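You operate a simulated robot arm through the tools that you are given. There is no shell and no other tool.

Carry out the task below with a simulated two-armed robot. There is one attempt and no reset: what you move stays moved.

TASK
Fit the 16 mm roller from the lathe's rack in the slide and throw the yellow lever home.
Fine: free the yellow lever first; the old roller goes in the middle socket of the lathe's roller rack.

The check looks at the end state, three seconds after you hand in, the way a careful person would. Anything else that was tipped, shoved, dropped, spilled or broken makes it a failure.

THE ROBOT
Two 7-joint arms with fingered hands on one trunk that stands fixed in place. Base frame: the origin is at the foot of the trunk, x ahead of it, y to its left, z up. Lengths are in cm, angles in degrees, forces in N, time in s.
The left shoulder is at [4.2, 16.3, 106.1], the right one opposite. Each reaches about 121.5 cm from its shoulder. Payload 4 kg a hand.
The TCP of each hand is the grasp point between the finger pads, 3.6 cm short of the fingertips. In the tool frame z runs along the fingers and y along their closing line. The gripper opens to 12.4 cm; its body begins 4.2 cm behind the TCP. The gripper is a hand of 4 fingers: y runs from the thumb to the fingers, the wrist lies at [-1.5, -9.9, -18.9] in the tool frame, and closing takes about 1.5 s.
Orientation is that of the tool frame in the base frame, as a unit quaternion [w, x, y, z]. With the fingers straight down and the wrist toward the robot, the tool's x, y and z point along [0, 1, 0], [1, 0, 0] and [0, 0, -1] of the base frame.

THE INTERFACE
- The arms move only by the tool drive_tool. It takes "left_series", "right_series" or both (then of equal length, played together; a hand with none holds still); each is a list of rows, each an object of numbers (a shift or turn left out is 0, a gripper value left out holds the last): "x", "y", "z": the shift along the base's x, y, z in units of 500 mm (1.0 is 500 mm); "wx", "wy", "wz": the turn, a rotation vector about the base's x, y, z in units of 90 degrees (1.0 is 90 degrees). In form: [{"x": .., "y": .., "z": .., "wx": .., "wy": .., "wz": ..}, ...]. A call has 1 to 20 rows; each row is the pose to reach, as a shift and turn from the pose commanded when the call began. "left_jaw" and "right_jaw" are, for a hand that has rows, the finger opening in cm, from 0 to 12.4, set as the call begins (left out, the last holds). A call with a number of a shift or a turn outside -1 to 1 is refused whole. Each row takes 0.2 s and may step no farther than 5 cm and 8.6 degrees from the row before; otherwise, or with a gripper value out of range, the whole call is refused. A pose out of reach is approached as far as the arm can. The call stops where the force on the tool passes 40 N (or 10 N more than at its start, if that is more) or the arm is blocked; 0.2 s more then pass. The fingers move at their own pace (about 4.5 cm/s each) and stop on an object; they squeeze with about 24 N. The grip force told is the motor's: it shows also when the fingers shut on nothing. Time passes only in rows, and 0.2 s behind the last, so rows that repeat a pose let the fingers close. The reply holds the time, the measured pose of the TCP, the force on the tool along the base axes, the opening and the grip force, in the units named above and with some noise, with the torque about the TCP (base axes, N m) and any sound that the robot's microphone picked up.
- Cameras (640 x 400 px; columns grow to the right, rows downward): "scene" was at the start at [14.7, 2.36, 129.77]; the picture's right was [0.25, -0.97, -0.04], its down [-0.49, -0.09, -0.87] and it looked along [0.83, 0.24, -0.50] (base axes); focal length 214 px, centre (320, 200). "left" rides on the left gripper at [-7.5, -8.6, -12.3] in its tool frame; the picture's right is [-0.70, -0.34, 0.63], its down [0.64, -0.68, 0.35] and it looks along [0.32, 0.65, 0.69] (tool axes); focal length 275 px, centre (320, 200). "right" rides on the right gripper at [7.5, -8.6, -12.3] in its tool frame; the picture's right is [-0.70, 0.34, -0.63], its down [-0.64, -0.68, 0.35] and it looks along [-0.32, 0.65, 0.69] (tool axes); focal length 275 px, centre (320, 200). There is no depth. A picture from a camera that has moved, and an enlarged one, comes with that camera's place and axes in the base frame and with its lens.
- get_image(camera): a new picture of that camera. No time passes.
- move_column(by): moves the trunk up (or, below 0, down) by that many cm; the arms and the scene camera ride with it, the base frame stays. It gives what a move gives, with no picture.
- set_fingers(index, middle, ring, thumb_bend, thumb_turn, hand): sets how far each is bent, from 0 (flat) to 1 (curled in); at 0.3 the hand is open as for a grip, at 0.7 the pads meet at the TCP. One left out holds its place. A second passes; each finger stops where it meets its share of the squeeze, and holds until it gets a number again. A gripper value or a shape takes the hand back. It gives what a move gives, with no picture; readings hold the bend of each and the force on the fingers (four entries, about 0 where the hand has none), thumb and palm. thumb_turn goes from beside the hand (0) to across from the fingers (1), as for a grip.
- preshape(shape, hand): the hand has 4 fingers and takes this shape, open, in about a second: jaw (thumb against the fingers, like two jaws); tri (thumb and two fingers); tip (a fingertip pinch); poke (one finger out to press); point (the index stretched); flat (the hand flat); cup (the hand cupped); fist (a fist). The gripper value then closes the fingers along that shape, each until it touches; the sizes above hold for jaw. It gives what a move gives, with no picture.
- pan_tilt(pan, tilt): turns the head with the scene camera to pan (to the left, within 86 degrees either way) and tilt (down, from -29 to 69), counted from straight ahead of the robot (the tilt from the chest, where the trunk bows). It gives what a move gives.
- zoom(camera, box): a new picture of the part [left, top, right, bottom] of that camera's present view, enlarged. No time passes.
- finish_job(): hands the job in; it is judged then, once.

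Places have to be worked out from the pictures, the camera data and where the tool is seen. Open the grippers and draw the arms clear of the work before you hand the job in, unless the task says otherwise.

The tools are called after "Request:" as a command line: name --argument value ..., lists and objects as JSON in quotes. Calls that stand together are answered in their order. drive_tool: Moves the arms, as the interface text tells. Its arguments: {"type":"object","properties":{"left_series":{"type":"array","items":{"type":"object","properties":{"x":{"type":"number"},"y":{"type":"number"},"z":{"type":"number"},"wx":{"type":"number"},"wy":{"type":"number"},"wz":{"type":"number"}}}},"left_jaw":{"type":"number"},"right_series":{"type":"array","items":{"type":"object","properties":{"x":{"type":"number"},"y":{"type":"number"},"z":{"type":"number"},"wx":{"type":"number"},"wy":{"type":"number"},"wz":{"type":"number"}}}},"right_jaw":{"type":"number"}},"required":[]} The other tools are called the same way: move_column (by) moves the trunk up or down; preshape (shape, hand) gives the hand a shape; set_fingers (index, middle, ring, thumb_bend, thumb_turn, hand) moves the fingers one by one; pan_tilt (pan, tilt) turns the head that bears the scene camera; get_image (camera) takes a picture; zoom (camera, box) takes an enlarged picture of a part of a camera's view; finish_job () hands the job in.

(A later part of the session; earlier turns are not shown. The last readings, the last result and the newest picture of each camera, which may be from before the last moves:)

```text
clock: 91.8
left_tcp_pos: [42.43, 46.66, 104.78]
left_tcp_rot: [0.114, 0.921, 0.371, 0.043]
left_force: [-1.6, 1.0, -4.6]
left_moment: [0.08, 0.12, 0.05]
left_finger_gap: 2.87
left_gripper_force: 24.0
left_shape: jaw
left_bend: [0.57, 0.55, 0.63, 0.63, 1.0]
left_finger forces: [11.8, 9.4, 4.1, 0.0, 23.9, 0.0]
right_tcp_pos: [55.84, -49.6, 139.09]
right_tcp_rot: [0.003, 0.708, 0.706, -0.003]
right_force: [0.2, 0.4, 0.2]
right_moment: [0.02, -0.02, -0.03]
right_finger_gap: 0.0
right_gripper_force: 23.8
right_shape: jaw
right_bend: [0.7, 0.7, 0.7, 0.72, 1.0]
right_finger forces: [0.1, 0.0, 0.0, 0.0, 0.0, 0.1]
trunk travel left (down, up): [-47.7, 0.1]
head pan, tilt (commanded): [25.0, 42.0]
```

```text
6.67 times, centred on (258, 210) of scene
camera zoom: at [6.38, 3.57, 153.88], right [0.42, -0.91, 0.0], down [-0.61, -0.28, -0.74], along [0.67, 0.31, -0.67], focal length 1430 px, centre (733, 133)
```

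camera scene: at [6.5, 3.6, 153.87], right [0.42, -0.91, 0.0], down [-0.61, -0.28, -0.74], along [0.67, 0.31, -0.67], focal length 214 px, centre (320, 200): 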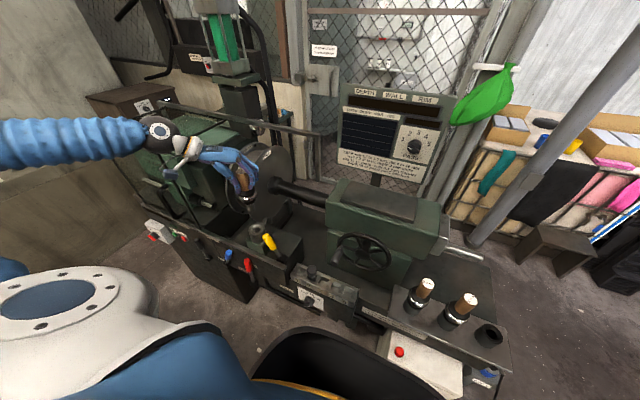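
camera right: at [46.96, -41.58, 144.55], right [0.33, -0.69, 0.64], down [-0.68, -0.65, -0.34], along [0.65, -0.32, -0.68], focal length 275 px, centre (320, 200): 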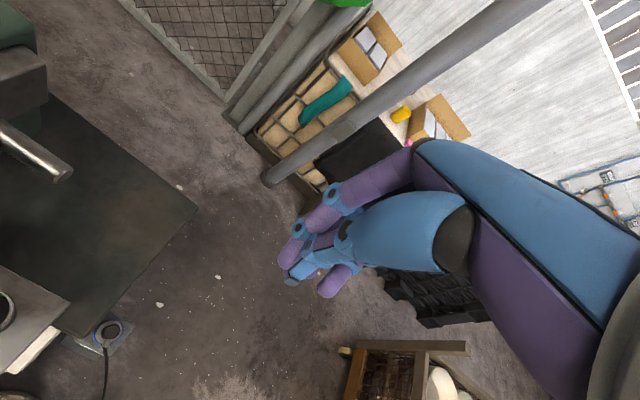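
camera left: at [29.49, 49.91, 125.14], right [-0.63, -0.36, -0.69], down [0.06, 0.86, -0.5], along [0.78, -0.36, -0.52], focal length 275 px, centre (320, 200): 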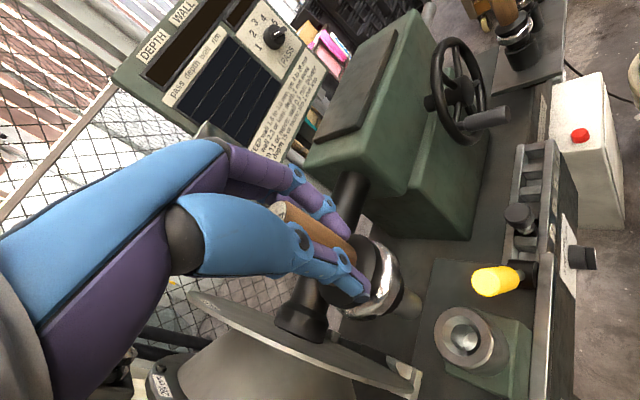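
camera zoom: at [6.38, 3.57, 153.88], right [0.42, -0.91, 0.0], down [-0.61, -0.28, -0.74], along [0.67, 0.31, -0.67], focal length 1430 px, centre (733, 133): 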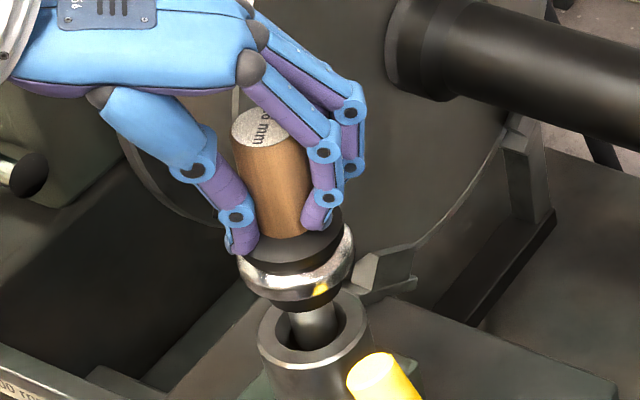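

The pin has entered the slide socket smoothly. I continue down until it seats.

Request:
drive_tool --left_series '[{"x": -0.001, "y": 0.001, "z": -0.008}, {"x": -0.002, "y": 0.002, "z": -0.016}, {"x": -0.002, "y": 0.002, "z": -0.024}, {"x": -0.002, "y": 0.002, "z": -0.032}, {"x": -0.002, "y": 0.002, "z": -0.04}, {"x": -0.002, "y": 0.002, "z": -0.047}]'

Request:
zoom --camera "left" --box '[340, 230, 500, 330]'

Request:
zoom --camera "scene" --box '[210, 180, 306, 240]'

```text
clock: 93.2
left_tcp_pos: [42.41, 46.87, 102.33]
left_tcp_rot: [0.114, 0.921, 0.37, 0.044]
left_force: [-0.2, -0.8, -3.7]
left_moment: [0.03, 0.11, -0.02]
left_finger_gap: 2.84
left_gripper_force: 23.8
left_shape: jaw
left_bend: [0.57, 0.55, 0.63, 0.63, 1.0]
left_finger forces: [12.1, 9.6, 4.3, 0.1, 24.0, 0.0]
right_tcp_pos: [55.75, -49.55, 138.97]
right_tcp_rot: [0.003, 0.708, 0.707, -0.003]
right_force: [0.5, -0.6, 0.5]
right_moment: [-0.01, 0.0, 0.01]
right_finger_gap: 0.0
right_gripper_force: 23.8
right_shape: jaw
right_bend: [0.7, 0.7, 0.7, 0.72, 1.0]
right_finger forces: [0.0, 0.0, 0.0, 0.0, 0.1, 0.0]
trunk travel left (down, up): [-47.7, 0.1]
head pan, tilt (commanded): [25.0, 42.0]
```

```text
4.00 times, centred on (420, 280) of left
camera zoom: at [29.18, 49.81, 112.3], right [-0.63, -0.36, -0.69], down [0.06, 0.86, -0.5], along [0.78, -0.36, -0.52], focal length 1101 px, centre (-80, -120)
```

zoom: 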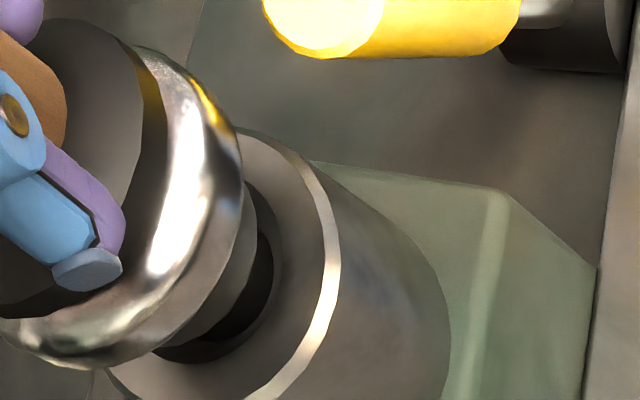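

```text
6.67 times, centred on (258, 210) of scene
camera zoom: at [6.4, 3.55, 153.88], right [0.42, -0.91, 0.0], down [-0.61, -0.28, -0.74], along [0.67, 0.31, -0.67], focal length 1430 px, centre (733, 133)
```

zoom: 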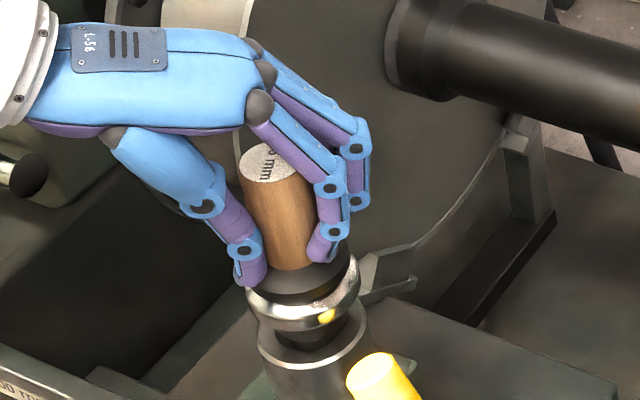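

Almost down but no seat force yet. I continue in small steps until it bottoms.

Request:
drive_tool --left_series '[{"z": -0.005}, {"z": -0.01}, {"z": -0.015}, {"z": -0.02}, {"z": -0.025}]'

Request:
zoom --camera "scene" --box '[210, 180, 306, 240]'

Request:
zoom --camera "left" --box '[340, 230, 500, 330]'

```text
clock: 94.3
left_tcp_pos: [42.43, 46.68, 101.72]
left_tcp_rot: [0.115, 0.921, 0.37, 0.046]
left_force: [-8.4, 1.8, 28.5]
left_moment: [-0.05, 0.14, -0.02]
left_finger_gap: 2.95
left_gripper_force: 23.7
left_shape: jaw
left_bend: [0.57, 0.55, 0.63, 0.64, 0.99]
left_finger forces: [12.5, 8.5, 5.0, 0.1, 28.9, 0.0]
right_tcp_pos: [55.68, -49.78, 139.05]
right_tcp_rot: [0.003, 0.707, 0.707, -0.002]
right_force: [0.0, -0.2, 0.1]
right_moment: [-0.05, 0.0, -0.03]
right_finger_gap: 0.0
right_gripper_force: 24.3
right_shape: jaw
right_bend: [0.7, 0.7, 0.7, 0.72, 1.0]
right_finger forces: [0.0, 0.0, 0.0, 0.0, 0.1, 0.0]
trunk travel left (down, up): [-47.7, 0.1]
head pan, tilt (commanded): [25.0, 42.0]
stopped in row 5 (left hand): the force on the tool passed its limit at 42 N (the readings are from after the stop); the commanded pose is now the measured one
```

```text
6.67 times, centred on (258, 210) of scene
camera zoom: at [6.24, 3.47, 153.89], right [0.42, -0.91, 0.0], down [-0.61, -0.28, -0.74], along [0.67, 0.31, -0.67], focal length 1430 px, centre (733, 133)
```

zoom: 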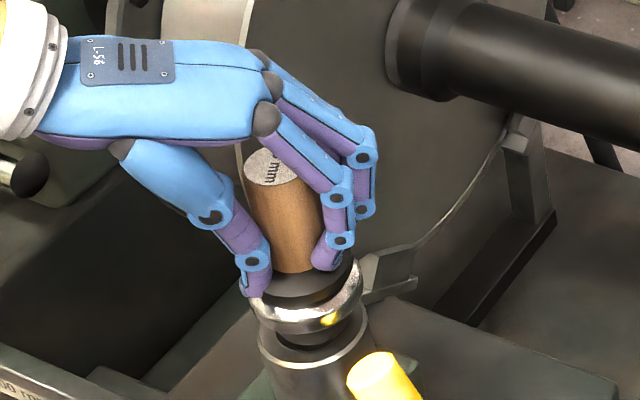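

```text
4.00 times, centred on (420, 280) of left
camera zoom: at [29.2, 49.67, 111.47], right [-0.62, -0.36, -0.7], down [0.07, 0.86, -0.5], along [0.78, -0.36, -0.51], focal length 1101 px, centre (-80, -120)
```

zoom: 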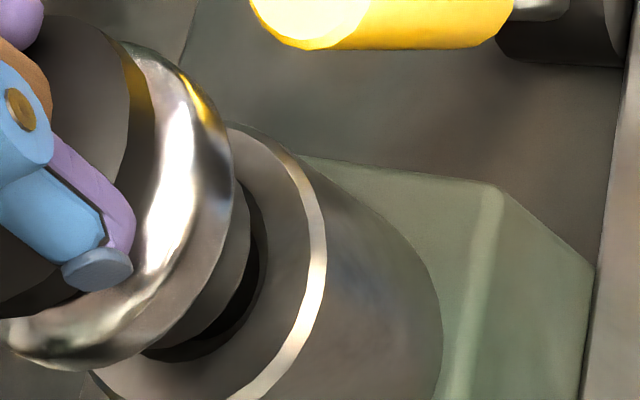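

The roller bottomed out (42 N) with its handle top at z≈104.7, the same height the old one had. I relieve the push and open the hand.

Request:
drive_tool --left_series '[{"z": 0.004}, {"z": 0.006}]'

Request:
drive_tool --left_series '[{"z": 0.0}, {"z": 0.0}, {"z": 0.0}, {"z": 0.0}, {"z": 0.0}]' --left_jaw 7.5

Request:
drive_tool --left_series '[{"x": -0.005, "y": 0.005, "z": 0.03}, {"x": -0.012, "y": 0.013, "z": 0.07}, {"x": -0.02, "y": 0.022, "z": 0.12}, {"x": -0.03, "y": 0.033, "z": 0.18}, {"x": -0.03, "y": 0.05, "z": 0.26}, {"x": -0.03, "y": 0.08, "z": 0.34}]'

Request:
zoom --camera "scene" --box '[200, 160, 328, 240]'

```text
clock: 94.9
left_tcp_pos: [42.54, 46.78, 101.85]
left_tcp_rot: [0.116, 0.921, 0.37, 0.045]
left_force: [-3.6, 0.7, 8.3]
left_moment: [-0.01, 0.04, 0.03]
left_finger_gap: 2.93
left_gripper_force: 24.2
left_shape: jaw
left_bend: [0.57, 0.55, 0.63, 0.64, 0.99]
left_finger forces: [12.2, 9.1, 5.6, 0.1, 24.3, 0.0]
right_tcp_pos: [55.71, -49.65, 139.0]
right_tcp_rot: [0.003, 0.708, 0.706, -0.002]
right_force: [-0.3, -0.9, -0.8]
right_moment: [0.0, 0.0, 0.0]
right_finger_gap: 0.01
right_gripper_force: 24.2
right_shape: jaw
right_bend: [0.7, 0.7, 0.7, 0.72, 1.0]
right_finger forces: [0.0, 0.0, 0.0, 0.0, 0.1, 0.1]
trunk travel left (down, up): [-47.7, 0.1]
head pan, tilt (commanded): [25.0, 42.0]
```

```text
clock: 96.1
left_tcp_pos: [42.44, 46.84, 101.76]
left_tcp_rot: [0.115, 0.921, 0.37, 0.045]
left_force: [-0.1, 0.0, 0.4]
left_moment: [0.0, 0.0, 0.0]
left_finger_gap: 7.46
left_gripper_force: 0.1
left_shape: jaw
left_bend: [0.38, 0.42, 0.4, 0.53, 0.99]
left_finger forces: [0.0, 0.1, 0.1, 0.1, 0.1, 0.1]
right_tcp_pos: [55.94, -49.6, 138.99]
right_tcp_rot: [0.003, 0.708, 0.707, -0.002]
right_force: [1.0, -0.5, 0.2]
right_moment: [0.06, 0.0, 0.01]
right_finger_gap: 0.0
right_gripper_force: 23.9
right_shape: jaw
right_bend: [0.7, 0.7, 0.7, 0.72, 1.0]
right_finger forces: [0.0, 0.1, 0.1, 0.1, 0.0, 0.0]
trunk travel left (down, up): [-47.7, 0.1]
head pan, tilt (commanded): [25.0, 42.0]
```

```text
clock: 97.5
left_tcp_pos: [40.95, 50.69, 118.79]
left_tcp_rot: [0.115, 0.921, 0.371, 0.045]
left_force: [-1.1, 0.8, 0.3]
left_moment: [-0.01, 0.0, -0.02]
left_finger_gap: 7.48
left_gripper_force: 0.0
left_shape: jaw
left_bend: [0.38, 0.42, 0.4, 0.53, 0.99]
left_finger forces: [0.0, 0.1, 0.1, 0.0, 0.0, 0.0]
right_tcp_pos: [55.78, -49.55, 138.95]
right_tcp_rot: [0.003, 0.708, 0.706, -0.001]
right_force: [0.2, 0.0, 0.3]
right_moment: [0.01, 0.02, 0.0]
right_finger_gap: 0.02
right_gripper_force: 23.8
right_shape: jaw
right_bend: [0.7, 0.7, 0.7, 0.72, 1.0]
right_finger forces: [0.0, 0.1, 0.1, 0.0, 0.0, 0.1]
trunk travel left (down, up): [-47.7, 0.1]
head pan, tilt (commanded): [25.0, 42.0]
```

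```text
5.00 times, centred on (264, 200) of scene
camera zoom: at [6.3, 3.52, 153.89], right [0.42, -0.91, 0.0], down [-0.61, -0.28, -0.74], along [0.67, 0.31, -0.67], focal length 1072 px, centre (600, 200)
```

zoom: 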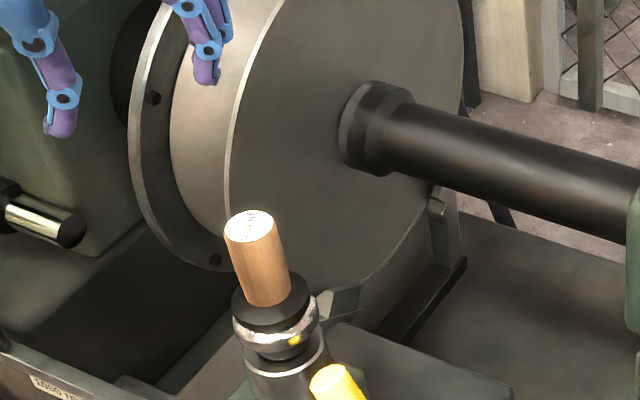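

The 16 mm roller stands upright and fully down in the slide. I now park the left arm at the upper left and bring the right arm across for the lever.

Request:
drive_tool --left_series '[{"x": 0.02, "y": 0.03, "z": 0.05}, {"x": 0.04, "y": 0.06, "z": 0.1}, {"x": 0.07, "y": 0.1, "z": 0.15}, {"x": 0.1, "y": 0.14, "z": 0.2}, {"x": 0.13, "y": 0.18, "z": 0.25}, {"x": 0.16, "y": 0.22, "z": 0.3}, {"x": 0.18, "y": 0.26, "z": 0.35}, {"x": 0.2, "y": 0.29, "z": 0.4}, {"x": 0.22, "y": 0.31, "z": 0.44}, {"x": 0.22, "y": 0.31, "z": 0.46}]' --right_series '[{"y": 0.09}, {"y": 0.18}, {"y": 0.27}, {"y": 0.36}, {"y": 0.45}, {"y": 0.54}, {"y": 0.63}, {"x": -0.02, "y": 0.72}, {"x": -0.04, "y": 0.81}, {"x": -0.06, "y": 0.9}]'

Request:
get_image --camera "scene"

```text
clock: 99.7
left_tcp_pos: [52.14, 66.4, 141.68]
left_tcp_rot: [0.116, 0.921, 0.37, 0.044]
left_force: [0.4, -0.1, -0.8]
left_moment: [-0.02, -0.02, 0.01]
left_finger_gap: 7.45
left_gripper_force: 0.0
left_shape: jaw
left_bend: [0.38, 0.41, 0.4, 0.53, 0.99]
left_finger forces: [0.0, 0.1, 0.0, 0.0, 0.1, 0.0]
right_tcp_pos: [52.8, -4.42, 138.94]
right_tcp_rot: [0.004, 0.708, 0.706, -0.003]
right_force: [0.3, 0.9, -0.1]
right_moment: [-0.04, -0.03, -0.01]
right_finger_gap: 0.01
right_gripper_force: 24.3
right_shape: jaw
right_bend: [0.7, 0.7, 0.7, 0.72, 1.0]
right_finger forces: [0.0, 0.1, 0.0, 0.1, 0.1, 0.0]
trunk travel left (down, up): [-47.7, 0.1]
head pan, tilt (commanded): [25.0, 42.0]
```

```text
taken
camera scene: at [6.36, 3.77, 153.88], right [0.42, -0.91, 0.0], down [-0.61, -0.28, -0.74], along [0.67, 0.31, -0.67], focal length 214 px, centre (320, 200)
```

scene: 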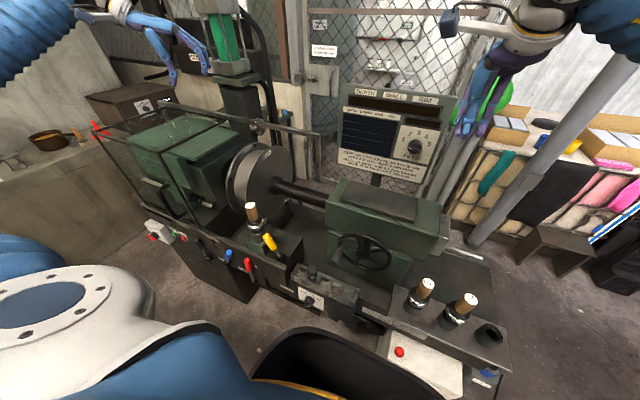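

Both arms are clear. I bring the right hand above the lever (open 7 cm) at z≈112 and check where the right elbow ends up before descending.

Request:
drive_tool --right_series '[{"x": -0.02, "y": 0.08}, {"x": -0.04, "y": 0.16}, {"x": -0.06, "y": 0.24, "z": -0.02}, {"x": -0.08, "y": 0.32, "z": -0.05}, {"x": -0.1, "y": 0.4, "z": -0.08}, {"x": -0.12, "y": 0.48, "z": -0.12}, {"x": -0.15, "y": 0.56, "z": -0.16}, {"x": -0.18, "y": 0.64, "z": -0.2}, {"x": -0.2, "y": 0.72, "z": -0.25}, {"x": -0.21, "y": 0.78, "z": -0.3}, {"x": -0.22, "y": 0.82, "z": -0.36}, {"x": -0.22, "y": 0.83, "z": -0.42}, {"x": -0.22, "y": 0.83, "z": -0.48}, {"x": -0.22, "y": 0.83, "z": -0.54}]' --right_jaw 7

Request:
get_image --camera "scene"

Request:
get_image --camera "right"

```text
clock: 102.7
left_tcp_pos: [52.16, 66.31, 141.72]
left_tcp_rot: [0.116, 0.921, 0.37, 0.043]
left_force: [-0.5, 1.1, -0.6]
left_moment: [-0.01, 0.04, -0.01]
left_finger_gap: 7.47
left_gripper_force: 0.0
left_shape: jaw
left_bend: [0.38, 0.41, 0.4, 0.53, 0.99]
left_finger forces: [0.0, 0.0, 0.1, 0.0, 0.0, 0.1]
right_tcp_pos: [42.09, 37.21, 111.78]
right_tcp_rot: [0.003, 0.708, 0.706, -0.002]
right_force: [0.5, 0.5, -0.4]
right_moment: [0.0, -0.01, -0.01]
right_finger_gap: 6.98
right_gripper_force: 0.1
right_shape: jaw
right_bend: [0.39, 0.43, 0.41, 0.54, 0.99]
right_finger forces: [0.0, 0.0, 0.0, 0.0, 0.0, 0.0]
trunk travel left (down, up): [-47.7, 0.1]
head pan, tilt (commanded): [25.0, 42.0]
```

```text
taken
camera scene: at [6.42, 3.65, 153.88], right [0.42, -0.91, 0.0], down [-0.61, -0.28, -0.74], along [0.67, 0.31, -0.67], focal length 214 px, centre (320, 200)
```

scene: 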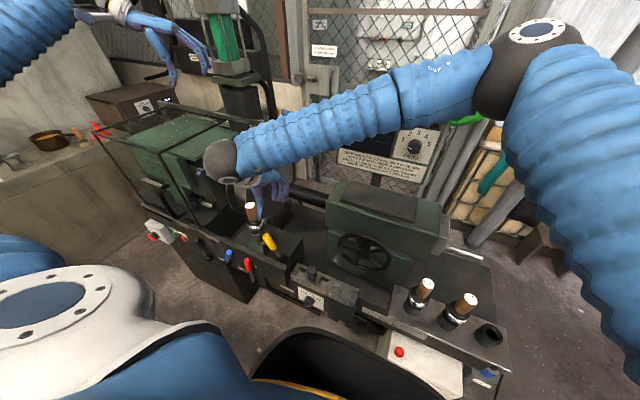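

```text
taken
camera right: at [33.55, 44.86, 124.13], right [0.34, -0.69, 0.64], down [-0.68, -0.65, -0.34], along [0.65, -0.32, -0.69], focal length 275 px, centre (320, 200)
```

right: 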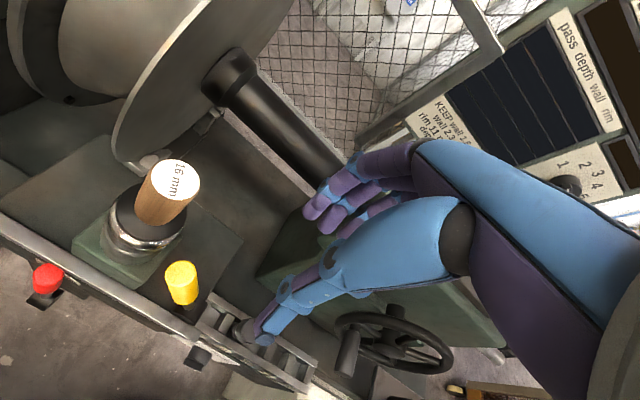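

The right elbow is high and well clear, and the knob is at about [41.6, 39.7, 91.8]. I descend with the open hand straddling it front-to-back.

Request:
drive_tool --right_series '[{"x": -0.008, "y": 0.01, "z": -0.08}, {"x": -0.008, "y": 0.02, "z": -0.16}, {"x": -0.008, "y": 0.024, "z": -0.23}, {"x": -0.008, "y": 0.024, "z": -0.29}, {"x": -0.008, "y": 0.024, "z": -0.34}, {"x": -0.008, "y": 0.024, "z": -0.384}]' --right_jaw 7

Request:
get_image --camera "right"

Request:
zoom --camera "scene" --box '[190, 170, 318, 250]'

```text
clock: 104.1
left_tcp_pos: [52.08, 66.21, 141.68]
left_tcp_rot: [0.114, 0.921, 0.37, 0.045]
left_force: [0.5, -0.8, 0.5]
left_moment: [0.02, 0.0, 0.02]
left_finger_gap: 7.47
left_gripper_force: 0.1
left_shape: jaw
left_bend: [0.38, 0.41, 0.4, 0.53, 0.99]
left_finger forces: [0.0, 0.0, 0.0, 0.0, 0.1, 0.0]
right_tcp_pos: [41.61, 38.19, 92.82]
right_tcp_rot: [0.003, 0.707, 0.707, -0.002]
right_force: [-0.5, -0.3, 0.3]
right_moment: [-0.03, 0.01, 0.0]
right_finger_gap: 6.98
right_gripper_force: 0.2
right_shape: jaw
right_bend: [0.39, 0.43, 0.41, 0.54, 0.99]
right_finger forces: [0.0, 0.0, 0.1, 0.0, 0.1, 0.0]
trunk travel left (down, up): [-47.7, 0.1]
head pan, tilt (commanded): [25.0, 42.0]
```

```text
taken
camera right: at [33.03, 45.83, 104.98], right [0.34, -0.69, 0.64], down [-0.68, -0.65, -0.34], along [0.65, -0.32, -0.69], focal length 275 px, centre (320, 200)
```

right: 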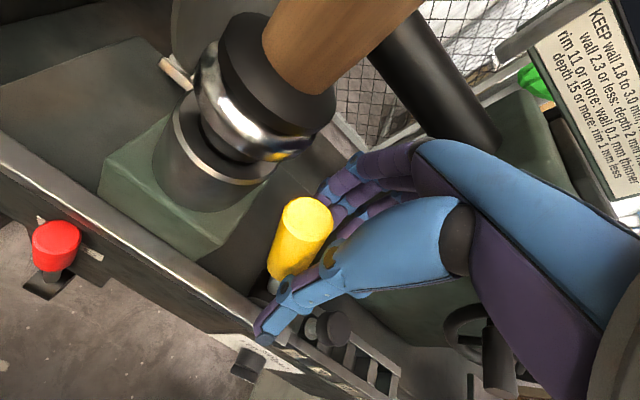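

```text
5.00 times, centred on (254, 210) of scene
camera zoom: at [6.44, 3.59, 153.88], right [0.42, -0.91, 0.0], down [-0.61, -0.28, -0.74], along [0.67, 0.31, -0.67], focal length 1072 px, centre (650, 150)
```

zoom: 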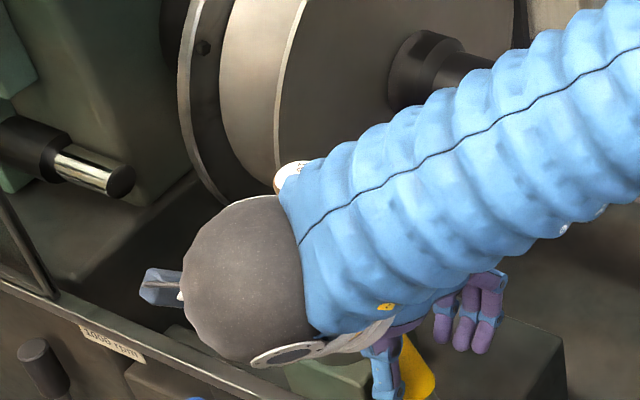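

The knob sits toward the index side; I shift slightly left and down for a more central hold, keeping clear of the roller, and then close on it.

Request:
drive_tool --right_series '[{"y": 0.006, "z": -0.008}, {"y": 0.012, "z": -0.016}]' --right_jaw 7

Request:
drive_tool --right_series '[{"z": 0}, {"z": 0}, {"z": 0}, {"z": 0}, {"z": 0}, {"z": 0}, {"z": 0}]' --right_jaw 1.5

Request:
get_image --camera "right"

```text
clock: 104.7
left_tcp_pos: [52.09, 66.3, 141.71]
left_tcp_rot: [0.115, 0.921, 0.37, 0.045]
left_force: [0.6, 0.6, 0.1]
left_moment: [-0.01, -0.01, 0.0]
left_finger_gap: 7.47
left_gripper_force: 0.1
left_shape: jaw
left_bend: [0.38, 0.41, 0.4, 0.53, 0.99]
left_finger forces: [0.0, 0.1, 0.0, 0.0, 0.0, 0.0]
right_tcp_pos: [41.56, 38.9, 92.05]
right_tcp_rot: [0.002, 0.708, 0.706, -0.003]
right_force: [-0.8, 0.0, 0.7]
right_moment: [0.03, 0.0, -0.03]
right_finger_gap: 7.01
right_gripper_force: 0.0
right_shape: jaw
right_bend: [0.39, 0.43, 0.41, 0.54, 0.99]
right_finger forces: [0.0, 0.0, 0.0, 0.0, 0.0, 0.1]
trunk travel left (down, up): [-47.7, 0.1]
head pan, tilt (commanded): [25.0, 42.0]
```

```text
clock: 106.3
left_tcp_pos: [51.92, 66.32, 141.74]
left_tcp_rot: [0.115, 0.921, 0.37, 0.045]
left_force: [-0.6, -0.3, -0.3]
left_moment: [0.02, 0.0, -0.03]
left_finger_gap: 7.48
left_gripper_force: 0.1
left_shape: jaw
left_bend: [0.38, 0.41, 0.4, 0.53, 0.99]
left_finger forces: [0.0, 0.0, 0.0, 0.0, 0.1, 0.0]
right_tcp_pos: [41.39, 38.86, 92.02]
right_tcp_rot: [0.003, 0.708, 0.706, -0.003]
right_force: [-9.9, -0.6, -2.6]
right_moment: [0.01, -0.35, 0.12]
right_finger_gap: 3.2
right_gripper_force: 24.4
right_shape: jaw
right_bend: [0.61, 0.6, 0.67, 0.59, 1.0]
right_finger forces: [11.8, 7.8, 0.0, 0.0, 30.3, 0.0]
trunk travel left (down, up): [-47.7, 0.1]
head pan, tilt (commanded): [25.0, 42.0]
```

```text
taken
camera right: at [32.88, 46.54, 104.26], right [0.34, -0.69, 0.64], down [-0.68, -0.65, -0.34], along [0.65, -0.32, -0.69], focal length 275 px, centre (320, 200)
```

right: 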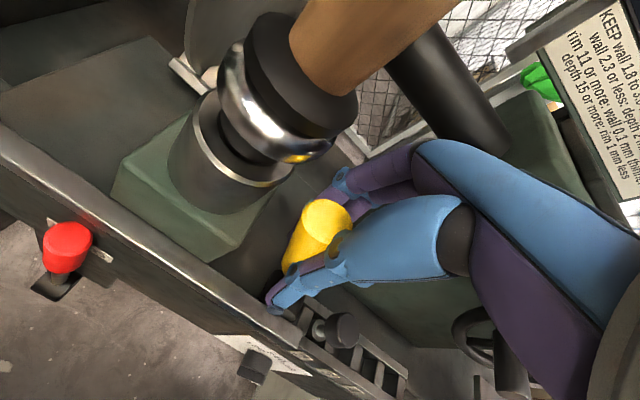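

The knob is held between thumb and index/middle. I draw it right (-y) along its arc to about upright.

Request:
drive_tool --right_series '[{"y": -0.012, "z": 0.005}, {"y": -0.024, "z": 0.01}, {"y": -0.036, "z": 0.013}, {"y": -0.05, "z": 0.0155}, {"y": -0.064, "z": 0.017}, {"y": -0.075, "z": 0.0176}]'

Request:
get_image --camera "right"

```text
clock: 107.7
left_tcp_pos: [52.0, 66.24, 141.8]
left_tcp_rot: [0.116, 0.921, 0.37, 0.045]
left_force: [0.8, 0.1, -0.3]
left_moment: [0.03, 0.0, -0.03]
left_finger_gap: 7.47
left_gripper_force: 0.0
left_shape: jaw
left_bend: [0.38, 0.41, 0.4, 0.53, 0.99]
left_finger forces: [0.0, 0.0, 0.1, 0.0, 0.0, 0.0]
right_tcp_pos: [41.25, 35.03, 92.79]
right_tcp_rot: [0.003, 0.707, 0.707, -0.003]
right_force: [-18.1, 7.1, -5.6]
right_moment: [0.6, -1.12, 0.38]
right_finger_gap: 3.02
right_gripper_force: 24.1
right_shape: jaw
right_bend: [0.59, 0.65, 0.67, 0.59, 1.0]
right_finger forces: [18.0, 2.0, 0.0, 0.0, 35.3, 0.0]
trunk travel left (down, up): [-47.7, 0.1]
head pan, tilt (commanded): [25.0, 42.0]
```

```text
taken
camera right: at [32.76, 42.75, 105.1], right [0.34, -0.69, 0.64], down [-0.68, -0.65, -0.34], along [0.65, -0.32, -0.69], focal length 275 px, centre (320, 200)
```

right: 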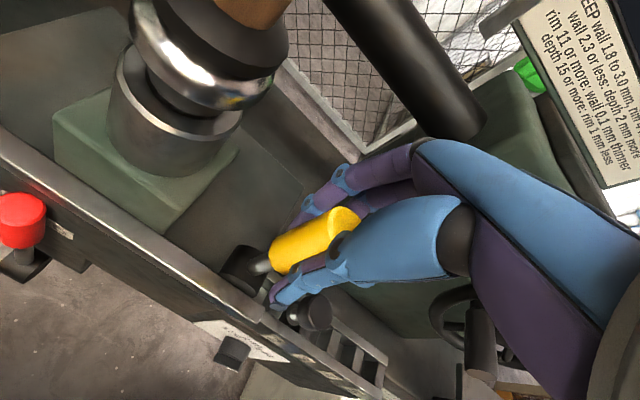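

The lever is following and near upright. I continue right along the arc, easing slightly toward -x to balance the grip.

Request:
drive_tool --right_series '[{"x": -0.002, "y": -0.012, "z": 0.0}, {"x": -0.004, "y": -0.024, "z": -0.002}, {"x": -0.004, "y": -0.036, "z": -0.004}, {"x": -0.004, "y": -0.048, "z": -0.007}, {"x": -0.004, "y": -0.06, "z": -0.011}]'

Request:
get_image --camera "right"

```text
clock: 108.9
left_tcp_pos: [51.84, 66.25, 141.81]
left_tcp_rot: [0.115, 0.921, 0.37, 0.046]
left_force: [-0.5, -0.4, 0.0]
left_moment: [-0.01, -0.01, 0.02]
left_finger_gap: 7.46
left_gripper_force: 0.1
left_shape: jaw
left_bend: [0.38, 0.41, 0.4, 0.53, 0.99]
left_finger forces: [0.0, 0.0, 0.1, 0.0, 0.0, 0.0]
right_tcp_pos: [41.04, 32.09, 92.41]
right_tcp_rot: [0.004, 0.707, 0.707, -0.002]
right_force: [-20.5, -1.0, 2.9]
right_moment: [0.02, -0.89, 0.04]
right_finger_gap: 2.63
right_gripper_force: 24.2
right_shape: jaw
right_bend: [0.61, 0.73, 0.67, 0.61, 1.0]
right_finger forces: [10.9, 0.1, 0.0, 0.0, 32.0, 0.0]
trunk travel left (down, up): [-47.7, 0.1]
head pan, tilt (commanded): [25.0, 42.0]
```

```text
taken
camera right: at [32.52, 39.74, 104.61], right [0.34, -0.69, 0.64], down [-0.68, -0.65, -0.34], along [0.65, -0.32, -0.69], focal length 275 px, centre (320, 200)
```

right: 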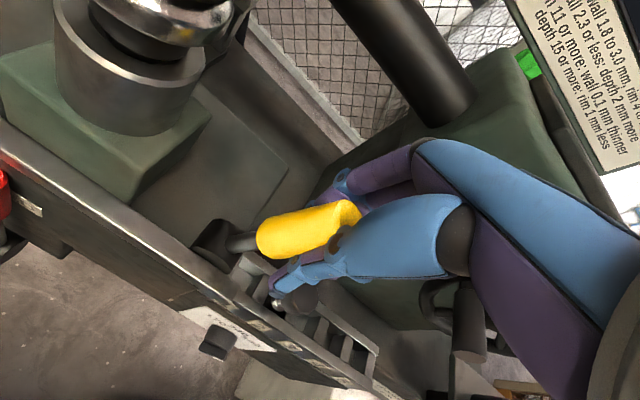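

The lever now leans right but the knob is only held by the fingertip edges. I release, lift above it, and go to its left side with closed fingers to push it fully home.

Request:
drive_tool --right_series '[{"z": 0}, {"z": 0}, {"z": 0}, {"z": 0.05}, {"z": 0.1}, {"z": 0.16}]' --right_jaw 6.5

Request:
get_image --camera "right"

```text
clock: 110.3
left_tcp_pos: [51.95, 66.15, 141.81]
left_tcp_rot: [0.115, 0.921, 0.37, 0.044]
left_force: [-0.3, -0.3, 0.2]
left_moment: [-0.01, 0.01, -0.01]
left_finger_gap: 7.47
left_gripper_force: 0.0
left_shape: jaw
left_bend: [0.38, 0.41, 0.4, 0.53, 0.99]
left_finger forces: [0.0, 0.1, 0.1, 0.1, 0.0, 0.1]
right_tcp_pos: [41.33, 32.02, 100.45]
right_tcp_rot: [0.002, 0.708, 0.707, -0.003]
right_force: [0.2, 0.0, -0.4]
right_moment: [0.01, 0.03, -0.01]
right_finger_gap: 6.48
right_gripper_force: 0.0
right_shape: jaw
right_bend: [0.41, 0.45, 0.43, 0.55, 1.0]
right_finger forces: [0.0, 0.0, 0.0, 0.0, 0.1, 0.0]
trunk travel left (down, up): [-47.7, 0.1]
head pan, tilt (commanded): [25.0, 42.0]
```

```text
taken
camera right: at [32.75, 39.79, 112.61], right [0.34, -0.69, 0.64], down [-0.68, -0.65, -0.34], along [0.65, -0.32, -0.69], focal length 275 px, centre (320, 200)
```

right: 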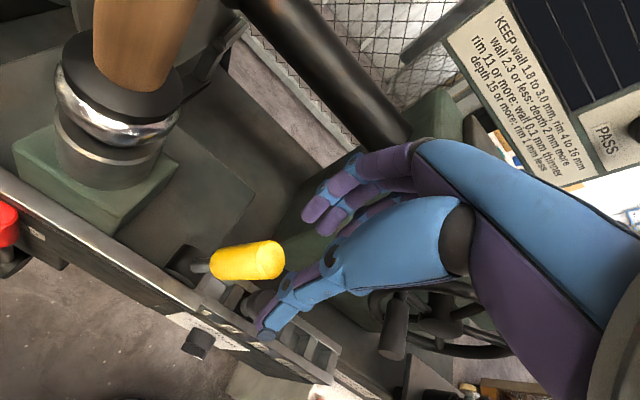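

The lever leans right about 12°, short of its original 25°. I close the fingers, move to its left side, lower, and push right until it stops.

Request:
drive_tool --right_series '[{"y": 0.03}, {"y": 0.06}, {"y": 0.09}, {"y": 0.12}, {"y": 0.135}, {"y": 0.135}, {"y": 0.135}]' --right_jaw 1

Request:
get_image --camera "right"

```text
clock: 111.9
left_tcp_pos: [52.05, 66.19, 141.73]
left_tcp_rot: [0.115, 0.921, 0.37, 0.044]
left_force: [0.0, 0.4, 1.5]
left_moment: [0.03, 0.02, 0.0]
left_finger_gap: 7.47
left_gripper_force: 0.0
left_shape: jaw
left_bend: [0.38, 0.41, 0.4, 0.53, 0.99]
left_finger forces: [0.0, 0.0, 0.0, 0.0, 0.1, 0.1]
right_tcp_pos: [41.18, 38.89, 100.33]
right_tcp_rot: [0.002, 0.708, 0.706, -0.003]
right_force: [0.5, 0.3, -0.8]
right_moment: [0.07, 0.03, -0.01]
right_finger_gap: 1.04
right_gripper_force: 0.3
right_shape: jaw
right_bend: [0.64, 0.65, 0.65, 0.68, 1.0]
right_finger forces: [0.0, 0.0, 0.1, 0.0, 0.0, 0.0]
trunk travel left (down, up): [-47.7, 0.1]
head pan, tilt (commanded): [25.0, 42.0]
```

```text
taken
camera right: at [32.75, 46.45, 112.54], right [0.34, -0.69, 0.64], down [-0.68, -0.65, -0.34], along [0.65, -0.32, -0.69], focal length 275 px, centre (320, 200)
```

right: 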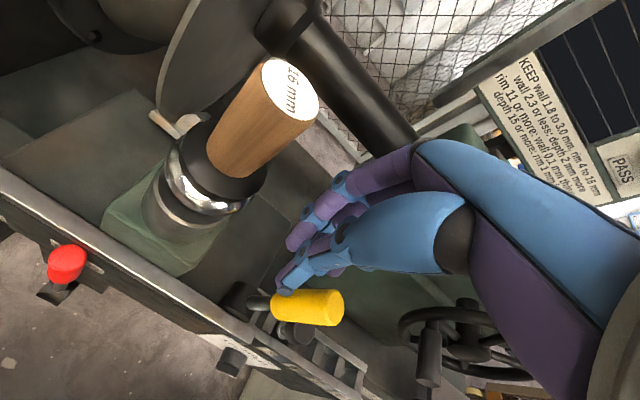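

The closed fingers are to the left of the knob. I lower beside it and push right in small steps until the stop is felt.

Request:
drive_tool --right_series '[{"z": -0.05}, {"z": -0.1}, {"z": -0.14}, {"z": -0.17}, {"y": -0.02, "z": -0.17}, {"y": -0.035, "z": -0.17}, {"y": -0.05, "z": -0.17}, {"y": -0.06, "z": -0.17}]'

Request:
get_image --camera "right"

```text
clock: 113.7
left_tcp_pos: [52.26, 66.09, 141.73]
left_tcp_rot: [0.115, 0.921, 0.37, 0.044]
left_force: [0.1, 0.2, -0.1]
left_moment: [0.03, 0.0, 0.04]
left_finger_gap: 7.45
left_gripper_force: 0.1
left_shape: jaw
left_bend: [0.38, 0.41, 0.4, 0.53, 0.99]
left_finger forces: [0.0, 0.0, 0.1, 0.1, 0.0, 0.0]
right_tcp_pos: [41.33, 35.61, 91.84]
right_tcp_rot: [0.004, 0.708, 0.706, -0.003]
right_force: [5.0, 5.9, -0.2]
right_moment: [0.15, -0.13, 0.23]
right_finger_gap: 1.02
right_gripper_force: 0.0
right_shape: jaw
right_bend: [0.64, 0.65, 0.61, 0.68, 1.0]
right_finger forces: [0.1, 0.0, 6.2, 0.1, 0.0, 0.0]
trunk travel left (down, up): [-47.7, 0.1]
head pan, tilt (commanded): [25.0, 42.0]
```

```text
taken
camera right: at [32.88, 43.31, 104.0], right [0.33, -0.69, 0.64], down [-0.68, -0.65, -0.34], along [0.65, -0.32, -0.69], focal length 275 px, centre (320, 200)
```

right: 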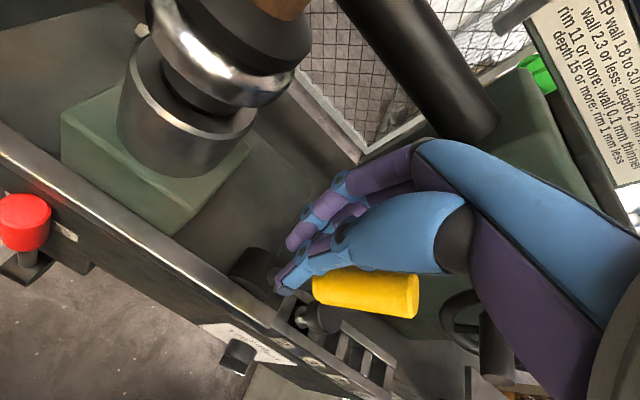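

Contact is made with about 6 N. I keep pushing right in small steps to reach the end stop.

Request:
drive_tool --right_series '[{"y": -0.01}, {"y": -0.02}, {"y": -0.03}, {"y": -0.04}, {"y": -0.05}, {"y": -0.06}]'

Request:
get_image --camera "right"

```text
clock: 115.2
left_tcp_pos: [52.15, 66.45, 141.52]
left_tcp_rot: [0.115, 0.92, 0.371, 0.044]
left_force: [-0.6, -0.1, 0.2]
left_moment: [0.02, 0.0, -0.01]
left_finger_gap: 7.47
left_gripper_force: 0.1
left_shape: jaw
left_bend: [0.38, 0.41, 0.4, 0.53, 0.99]
left_finger forces: [0.0, 0.1, 0.0, 0.1, 0.0, 0.1]
right_tcp_pos: [40.91, 33.33, 91.77]
right_tcp_rot: [-0.001, 0.706, 0.708, -0.001]
right_force: [0.9, 35.5, -13.7]
right_moment: [0.9, 0.05, 0.42]
right_finger_gap: 0.95
right_gripper_force: 23.5
right_shape: jaw
right_bend: [0.65, 0.61, 0.68, 0.68, 0.98]
right_finger forces: [22.3, 12.0, 3.0, 0.0, 24.8, 0.1]
trunk travel left (down, up): [-47.7, 0.1]
head pan, tilt (commanded): [25.0, 42.0]
stopped in row 6 (right hand): the force on the tool passed its limit at 41 N (the readings are from after the stop); the commanded pose is now the measured one
```

```text
taken
camera right: at [32.44, 40.86, 104.11], right [0.34, -0.7, 0.63], down [-0.68, -0.65, -0.34], along [0.65, -0.31, -0.69], focal length 275 px, centre (320, 200)
```

right: 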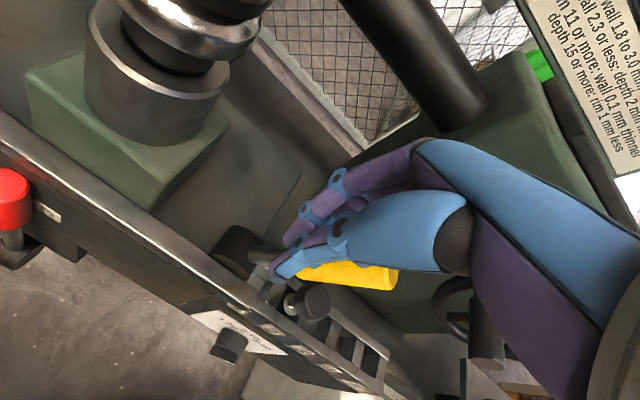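

A firm stop (41 N) is reached. I back off to the left, lift the hand clear, and compare the lever's position with the start.

Request:
drive_tool --right_series '[{"y": 0.015}, {"y": 0.04}, {"y": 0.06}, {"y": 0.06, "z": 0.06}, {"y": 0.06, "z": 0.13}, {"y": 0.06, "z": 0.2}, {"y": 0.06, "z": 0.28}]'

Request:
get_image --camera "right"

Request:
zoom --camera "right" --box '[100, 200, 260, 300]'

```text
clock: 116.8
left_tcp_pos: [52.09, 66.06, 141.66]
left_tcp_rot: [0.115, 0.921, 0.37, 0.045]
left_force: [0.0, -0.9, -1.0]
left_moment: [0.03, -0.03, 0.01]
left_finger_gap: 7.48
left_gripper_force: 0.1
left_shape: jaw
left_bend: [0.38, 0.41, 0.4, 0.53, 0.99]
left_finger forces: [0.0, 0.1, 0.0, 0.0, 0.0, 0.0]
right_tcp_pos: [40.85, 35.98, 105.78]
right_tcp_rot: [0.001, 0.706, 0.708, -0.002]
right_force: [0.8, 0.2, 0.4]
right_moment: [-0.03, -0.03, 0.02]
right_finger_gap: 0.12
right_gripper_force: 23.8
right_shape: jaw
right_bend: [0.71, 0.72, 0.7, 0.74, 1.0]
right_finger forces: [0.0, 0.0, 0.0, 0.0, 0.0, 0.0]
trunk travel left (down, up): [-47.7, 0.1]
head pan, tilt (commanded): [25.0, 42.0]
```

```text
taken
camera right: at [32.42, 43.59, 118.1], right [0.34, -0.69, 0.64], down [-0.68, -0.65, -0.34], along [0.65, -0.32, -0.69], focal length 275 px, centre (320, 200)
```

right: 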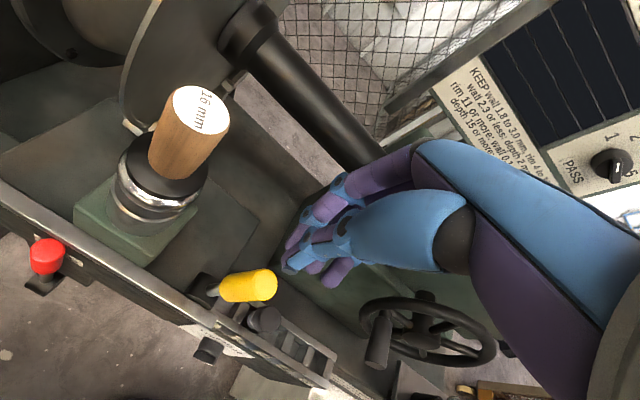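

```text
4.00 times, centred on (180, 250) of right
camera zoom: at [32.42, 43.59, 118.1], right [0.34, -0.69, 0.64], down [-0.68, -0.65, -0.34], along [0.65, -0.32, -0.69], focal length 1101 px, centre (880, 0)
```

zoom: 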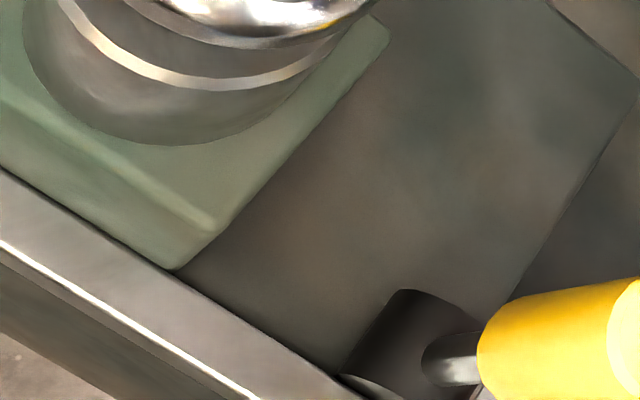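

The lever came back partly when I backed off — the shaft was likely trapped between thumb and fingers (1 cm gap). I redo it with fully closed fingers, and will lift straight up afterwards.

Request:
drive_tool --right_series '[{"x": 0.01, "y": 0.03}, {"x": 0.012, "y": 0.066}, {"x": 0.012, "y": 0.066}, {"x": 0.012, "y": 0.066}]' --right_jaw 0

Request:
drive_tool --right_series '[{"z": -0.06}, {"z": -0.12}, {"z": -0.18}, {"z": -0.23}, {"z": -0.275}]'

Request:
get_image --camera "right"

```text
clock: 117.8
left_tcp_pos: [51.96, 66.24, 141.62]
left_tcp_rot: [0.116, 0.921, 0.369, 0.045]
left_force: [0.0, 1.3, 0.4]
left_moment: [-0.03, 0.02, 0.01]
left_finger_gap: 7.48
left_gripper_force: 0.0
left_shape: jaw
left_bend: [0.38, 0.41, 0.4, 0.53, 0.99]
left_finger forces: [0.0, 0.0, 0.0, 0.1, 0.1, 0.0]
right_tcp_pos: [41.64, 39.45, 105.94]
right_tcp_rot: [0.0, 0.707, 0.707, -0.002]
right_force: [0.1, 0.6, -0.9]
right_moment: [0.05, -0.01, 0.02]
right_finger_gap: 0.15
right_gripper_force: 23.3
right_shape: jaw
right_bend: [0.71, 0.72, 0.7, 0.74, 1.0]
right_finger forces: [0.0, 0.0, 0.0, 0.0, 0.1, 0.1]
trunk travel left (down, up): [-47.7, 0.1]
head pan, tilt (commanded): [25.0, 42.0]
```

```text
clock: 119.0
left_tcp_pos: [52.04, 66.22, 141.68]
left_tcp_rot: [0.116, 0.921, 0.37, 0.045]
left_force: [-0.4, 0.2, -0.6]
left_moment: [0.03, -0.01, 0.0]
left_finger_gap: 7.51
left_gripper_force: 0.0
left_shape: jaw
left_bend: [0.38, 0.41, 0.4, 0.53, 0.99]
left_finger forces: [0.0, 0.1, 0.0, 0.1, 0.0, 0.1]
right_tcp_pos: [41.8, 39.34, 92.08]
right_tcp_rot: [0.001, 0.706, 0.708, -0.002]
right_force: [-0.6, -0.1, 0.5]
right_moment: [0.02, 0.0, 0.01]
right_finger_gap: 0.13
right_gripper_force: 24.2
right_shape: jaw
right_bend: [0.71, 0.72, 0.7, 0.74, 1.0]
right_finger forces: [0.1, 0.0, 0.9, 0.0, 0.1, 0.1]
trunk travel left (down, up): [-47.7, 0.1]
head pan, tilt (commanded): [25.0, 42.0]
```

```text
taken
camera right: at [33.24, 46.95, 104.36], right [0.34, -0.69, 0.64], down [-0.68, -0.65, -0.34], along [0.65, -0.32, -0.69], focal length 275 px, centre (320, 200)
```

right: 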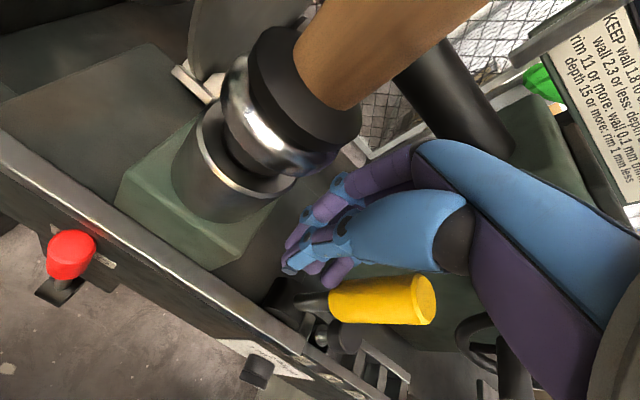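

The closed fingers are just left of the knob. Now I push right in steady small steps until the stop.

Request:
drive_tool --right_series '[{"y": -0.012}, {"y": -0.024}, {"y": -0.036}, {"y": -0.048}, {"y": -0.06}, {"y": -0.07}, {"y": -0.08}, {"y": -0.09}, {"y": -0.1}, {"y": -0.11}]'

Request:
get_image --camera "right"

```text
clock: 120.3
left_tcp_pos: [52.02, 66.22, 141.58]
left_tcp_rot: [0.116, 0.92, 0.371, 0.044]
left_force: [1.2, -0.3, -0.1]
left_moment: [0.02, 0.03, 0.01]
left_finger_gap: 7.46
left_gripper_force: 0.0
left_shape: jaw
left_bend: [0.38, 0.41, 0.4, 0.53, 0.99]
left_finger forces: [0.1, 0.0, 0.0, 0.0, 0.1, 0.1]
right_tcp_pos: [41.54, 36.93, 92.3]
right_tcp_rot: [-0.005, 0.705, 0.709, 0.004]
right_force: [-1.2, 33.7, -4.0]
right_moment: [1.2, 0.03, 0.03]
right_finger_gap: 0.14
right_gripper_force: 24.0
right_shape: jaw
right_bend: [0.71, 0.72, 0.7, 0.74, 1.0]
right_finger forces: [0.1, 0.0, 32.9, 0.0, 0.1, 0.1]
trunk travel left (down, up): [-47.7, 0.1]
head pan, tilt (commanded): [25.0, 42.0]
stopped in row 6 (right hand): the force on the tool passed its limit at 44 N (the readings are from after the stop); the commanded pose is now the measured one
```

```text
taken
camera right: at [32.93, 44.3, 104.69], right [0.34, -0.7, 0.63], down [-0.68, -0.65, -0.35], along [0.65, -0.3, -0.7], focal length 275 px, centre (320, 200)
```

right: 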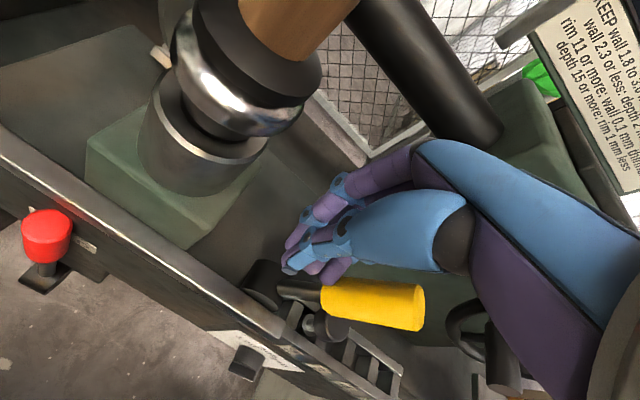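

The lever hit its stop with the knob top at y≈30.5, matching its original position. I back off (nothing trapped this time) and lift straight up.

Request:
drive_tool --right_series '[{"y": 0.01}, {"y": 0.03}, {"y": 0.045}, {"y": 0.045, "z": 0.06}, {"y": 0.045, "z": 0.13}, {"y": 0.045, "z": 0.2}, {"y": 0.045, "z": 0.28}]'

Request:
get_image --camera "right"

```text
clock: 121.9
left_tcp_pos: [51.93, 66.24, 141.75]
left_tcp_rot: [0.114, 0.921, 0.37, 0.045]
left_force: [0.0, -0.6, 0.9]
left_moment: [-0.01, -0.06, -0.05]
left_finger_gap: 7.46
left_gripper_force: 0.1
left_shape: jaw
left_bend: [0.38, 0.41, 0.4, 0.53, 0.99]
left_finger forces: [0.0, 0.0, 0.0, 0.0, 0.1, 0.0]
right_tcp_pos: [41.29, 38.77, 106.38]
right_tcp_rot: [-0.003, 0.705, 0.709, 0.002]
right_force: [-0.1, -0.1, -0.1]
right_moment: [-0.02, -0.01, 0.0]
right_finger_gap: 0.15
right_gripper_force: 23.9
right_shape: jaw
right_bend: [0.71, 0.72, 0.7, 0.74, 1.0]
right_finger forces: [0.0, 0.0, 0.0, 0.1, 0.0, 0.0]
trunk travel left (down, up): [-47.7, 0.1]
head pan, tilt (commanded): [25.0, 42.0]
```

```text
taken
camera right: at [32.83, 46.22, 118.66], right [0.34, -0.7, 0.63], down [-0.68, -0.65, -0.35], along [0.65, -0.31, -0.69], focal length 275 px, centre (320, 200)
```

right: 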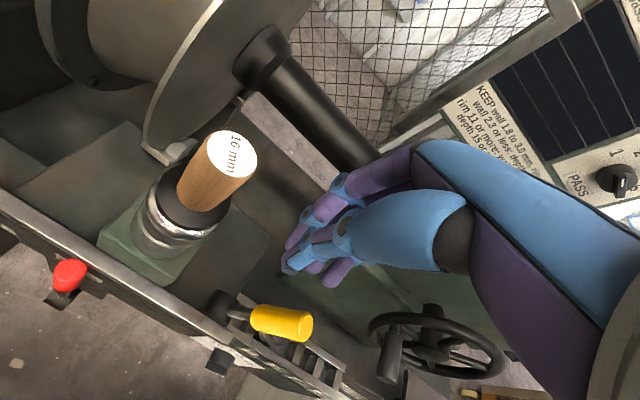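

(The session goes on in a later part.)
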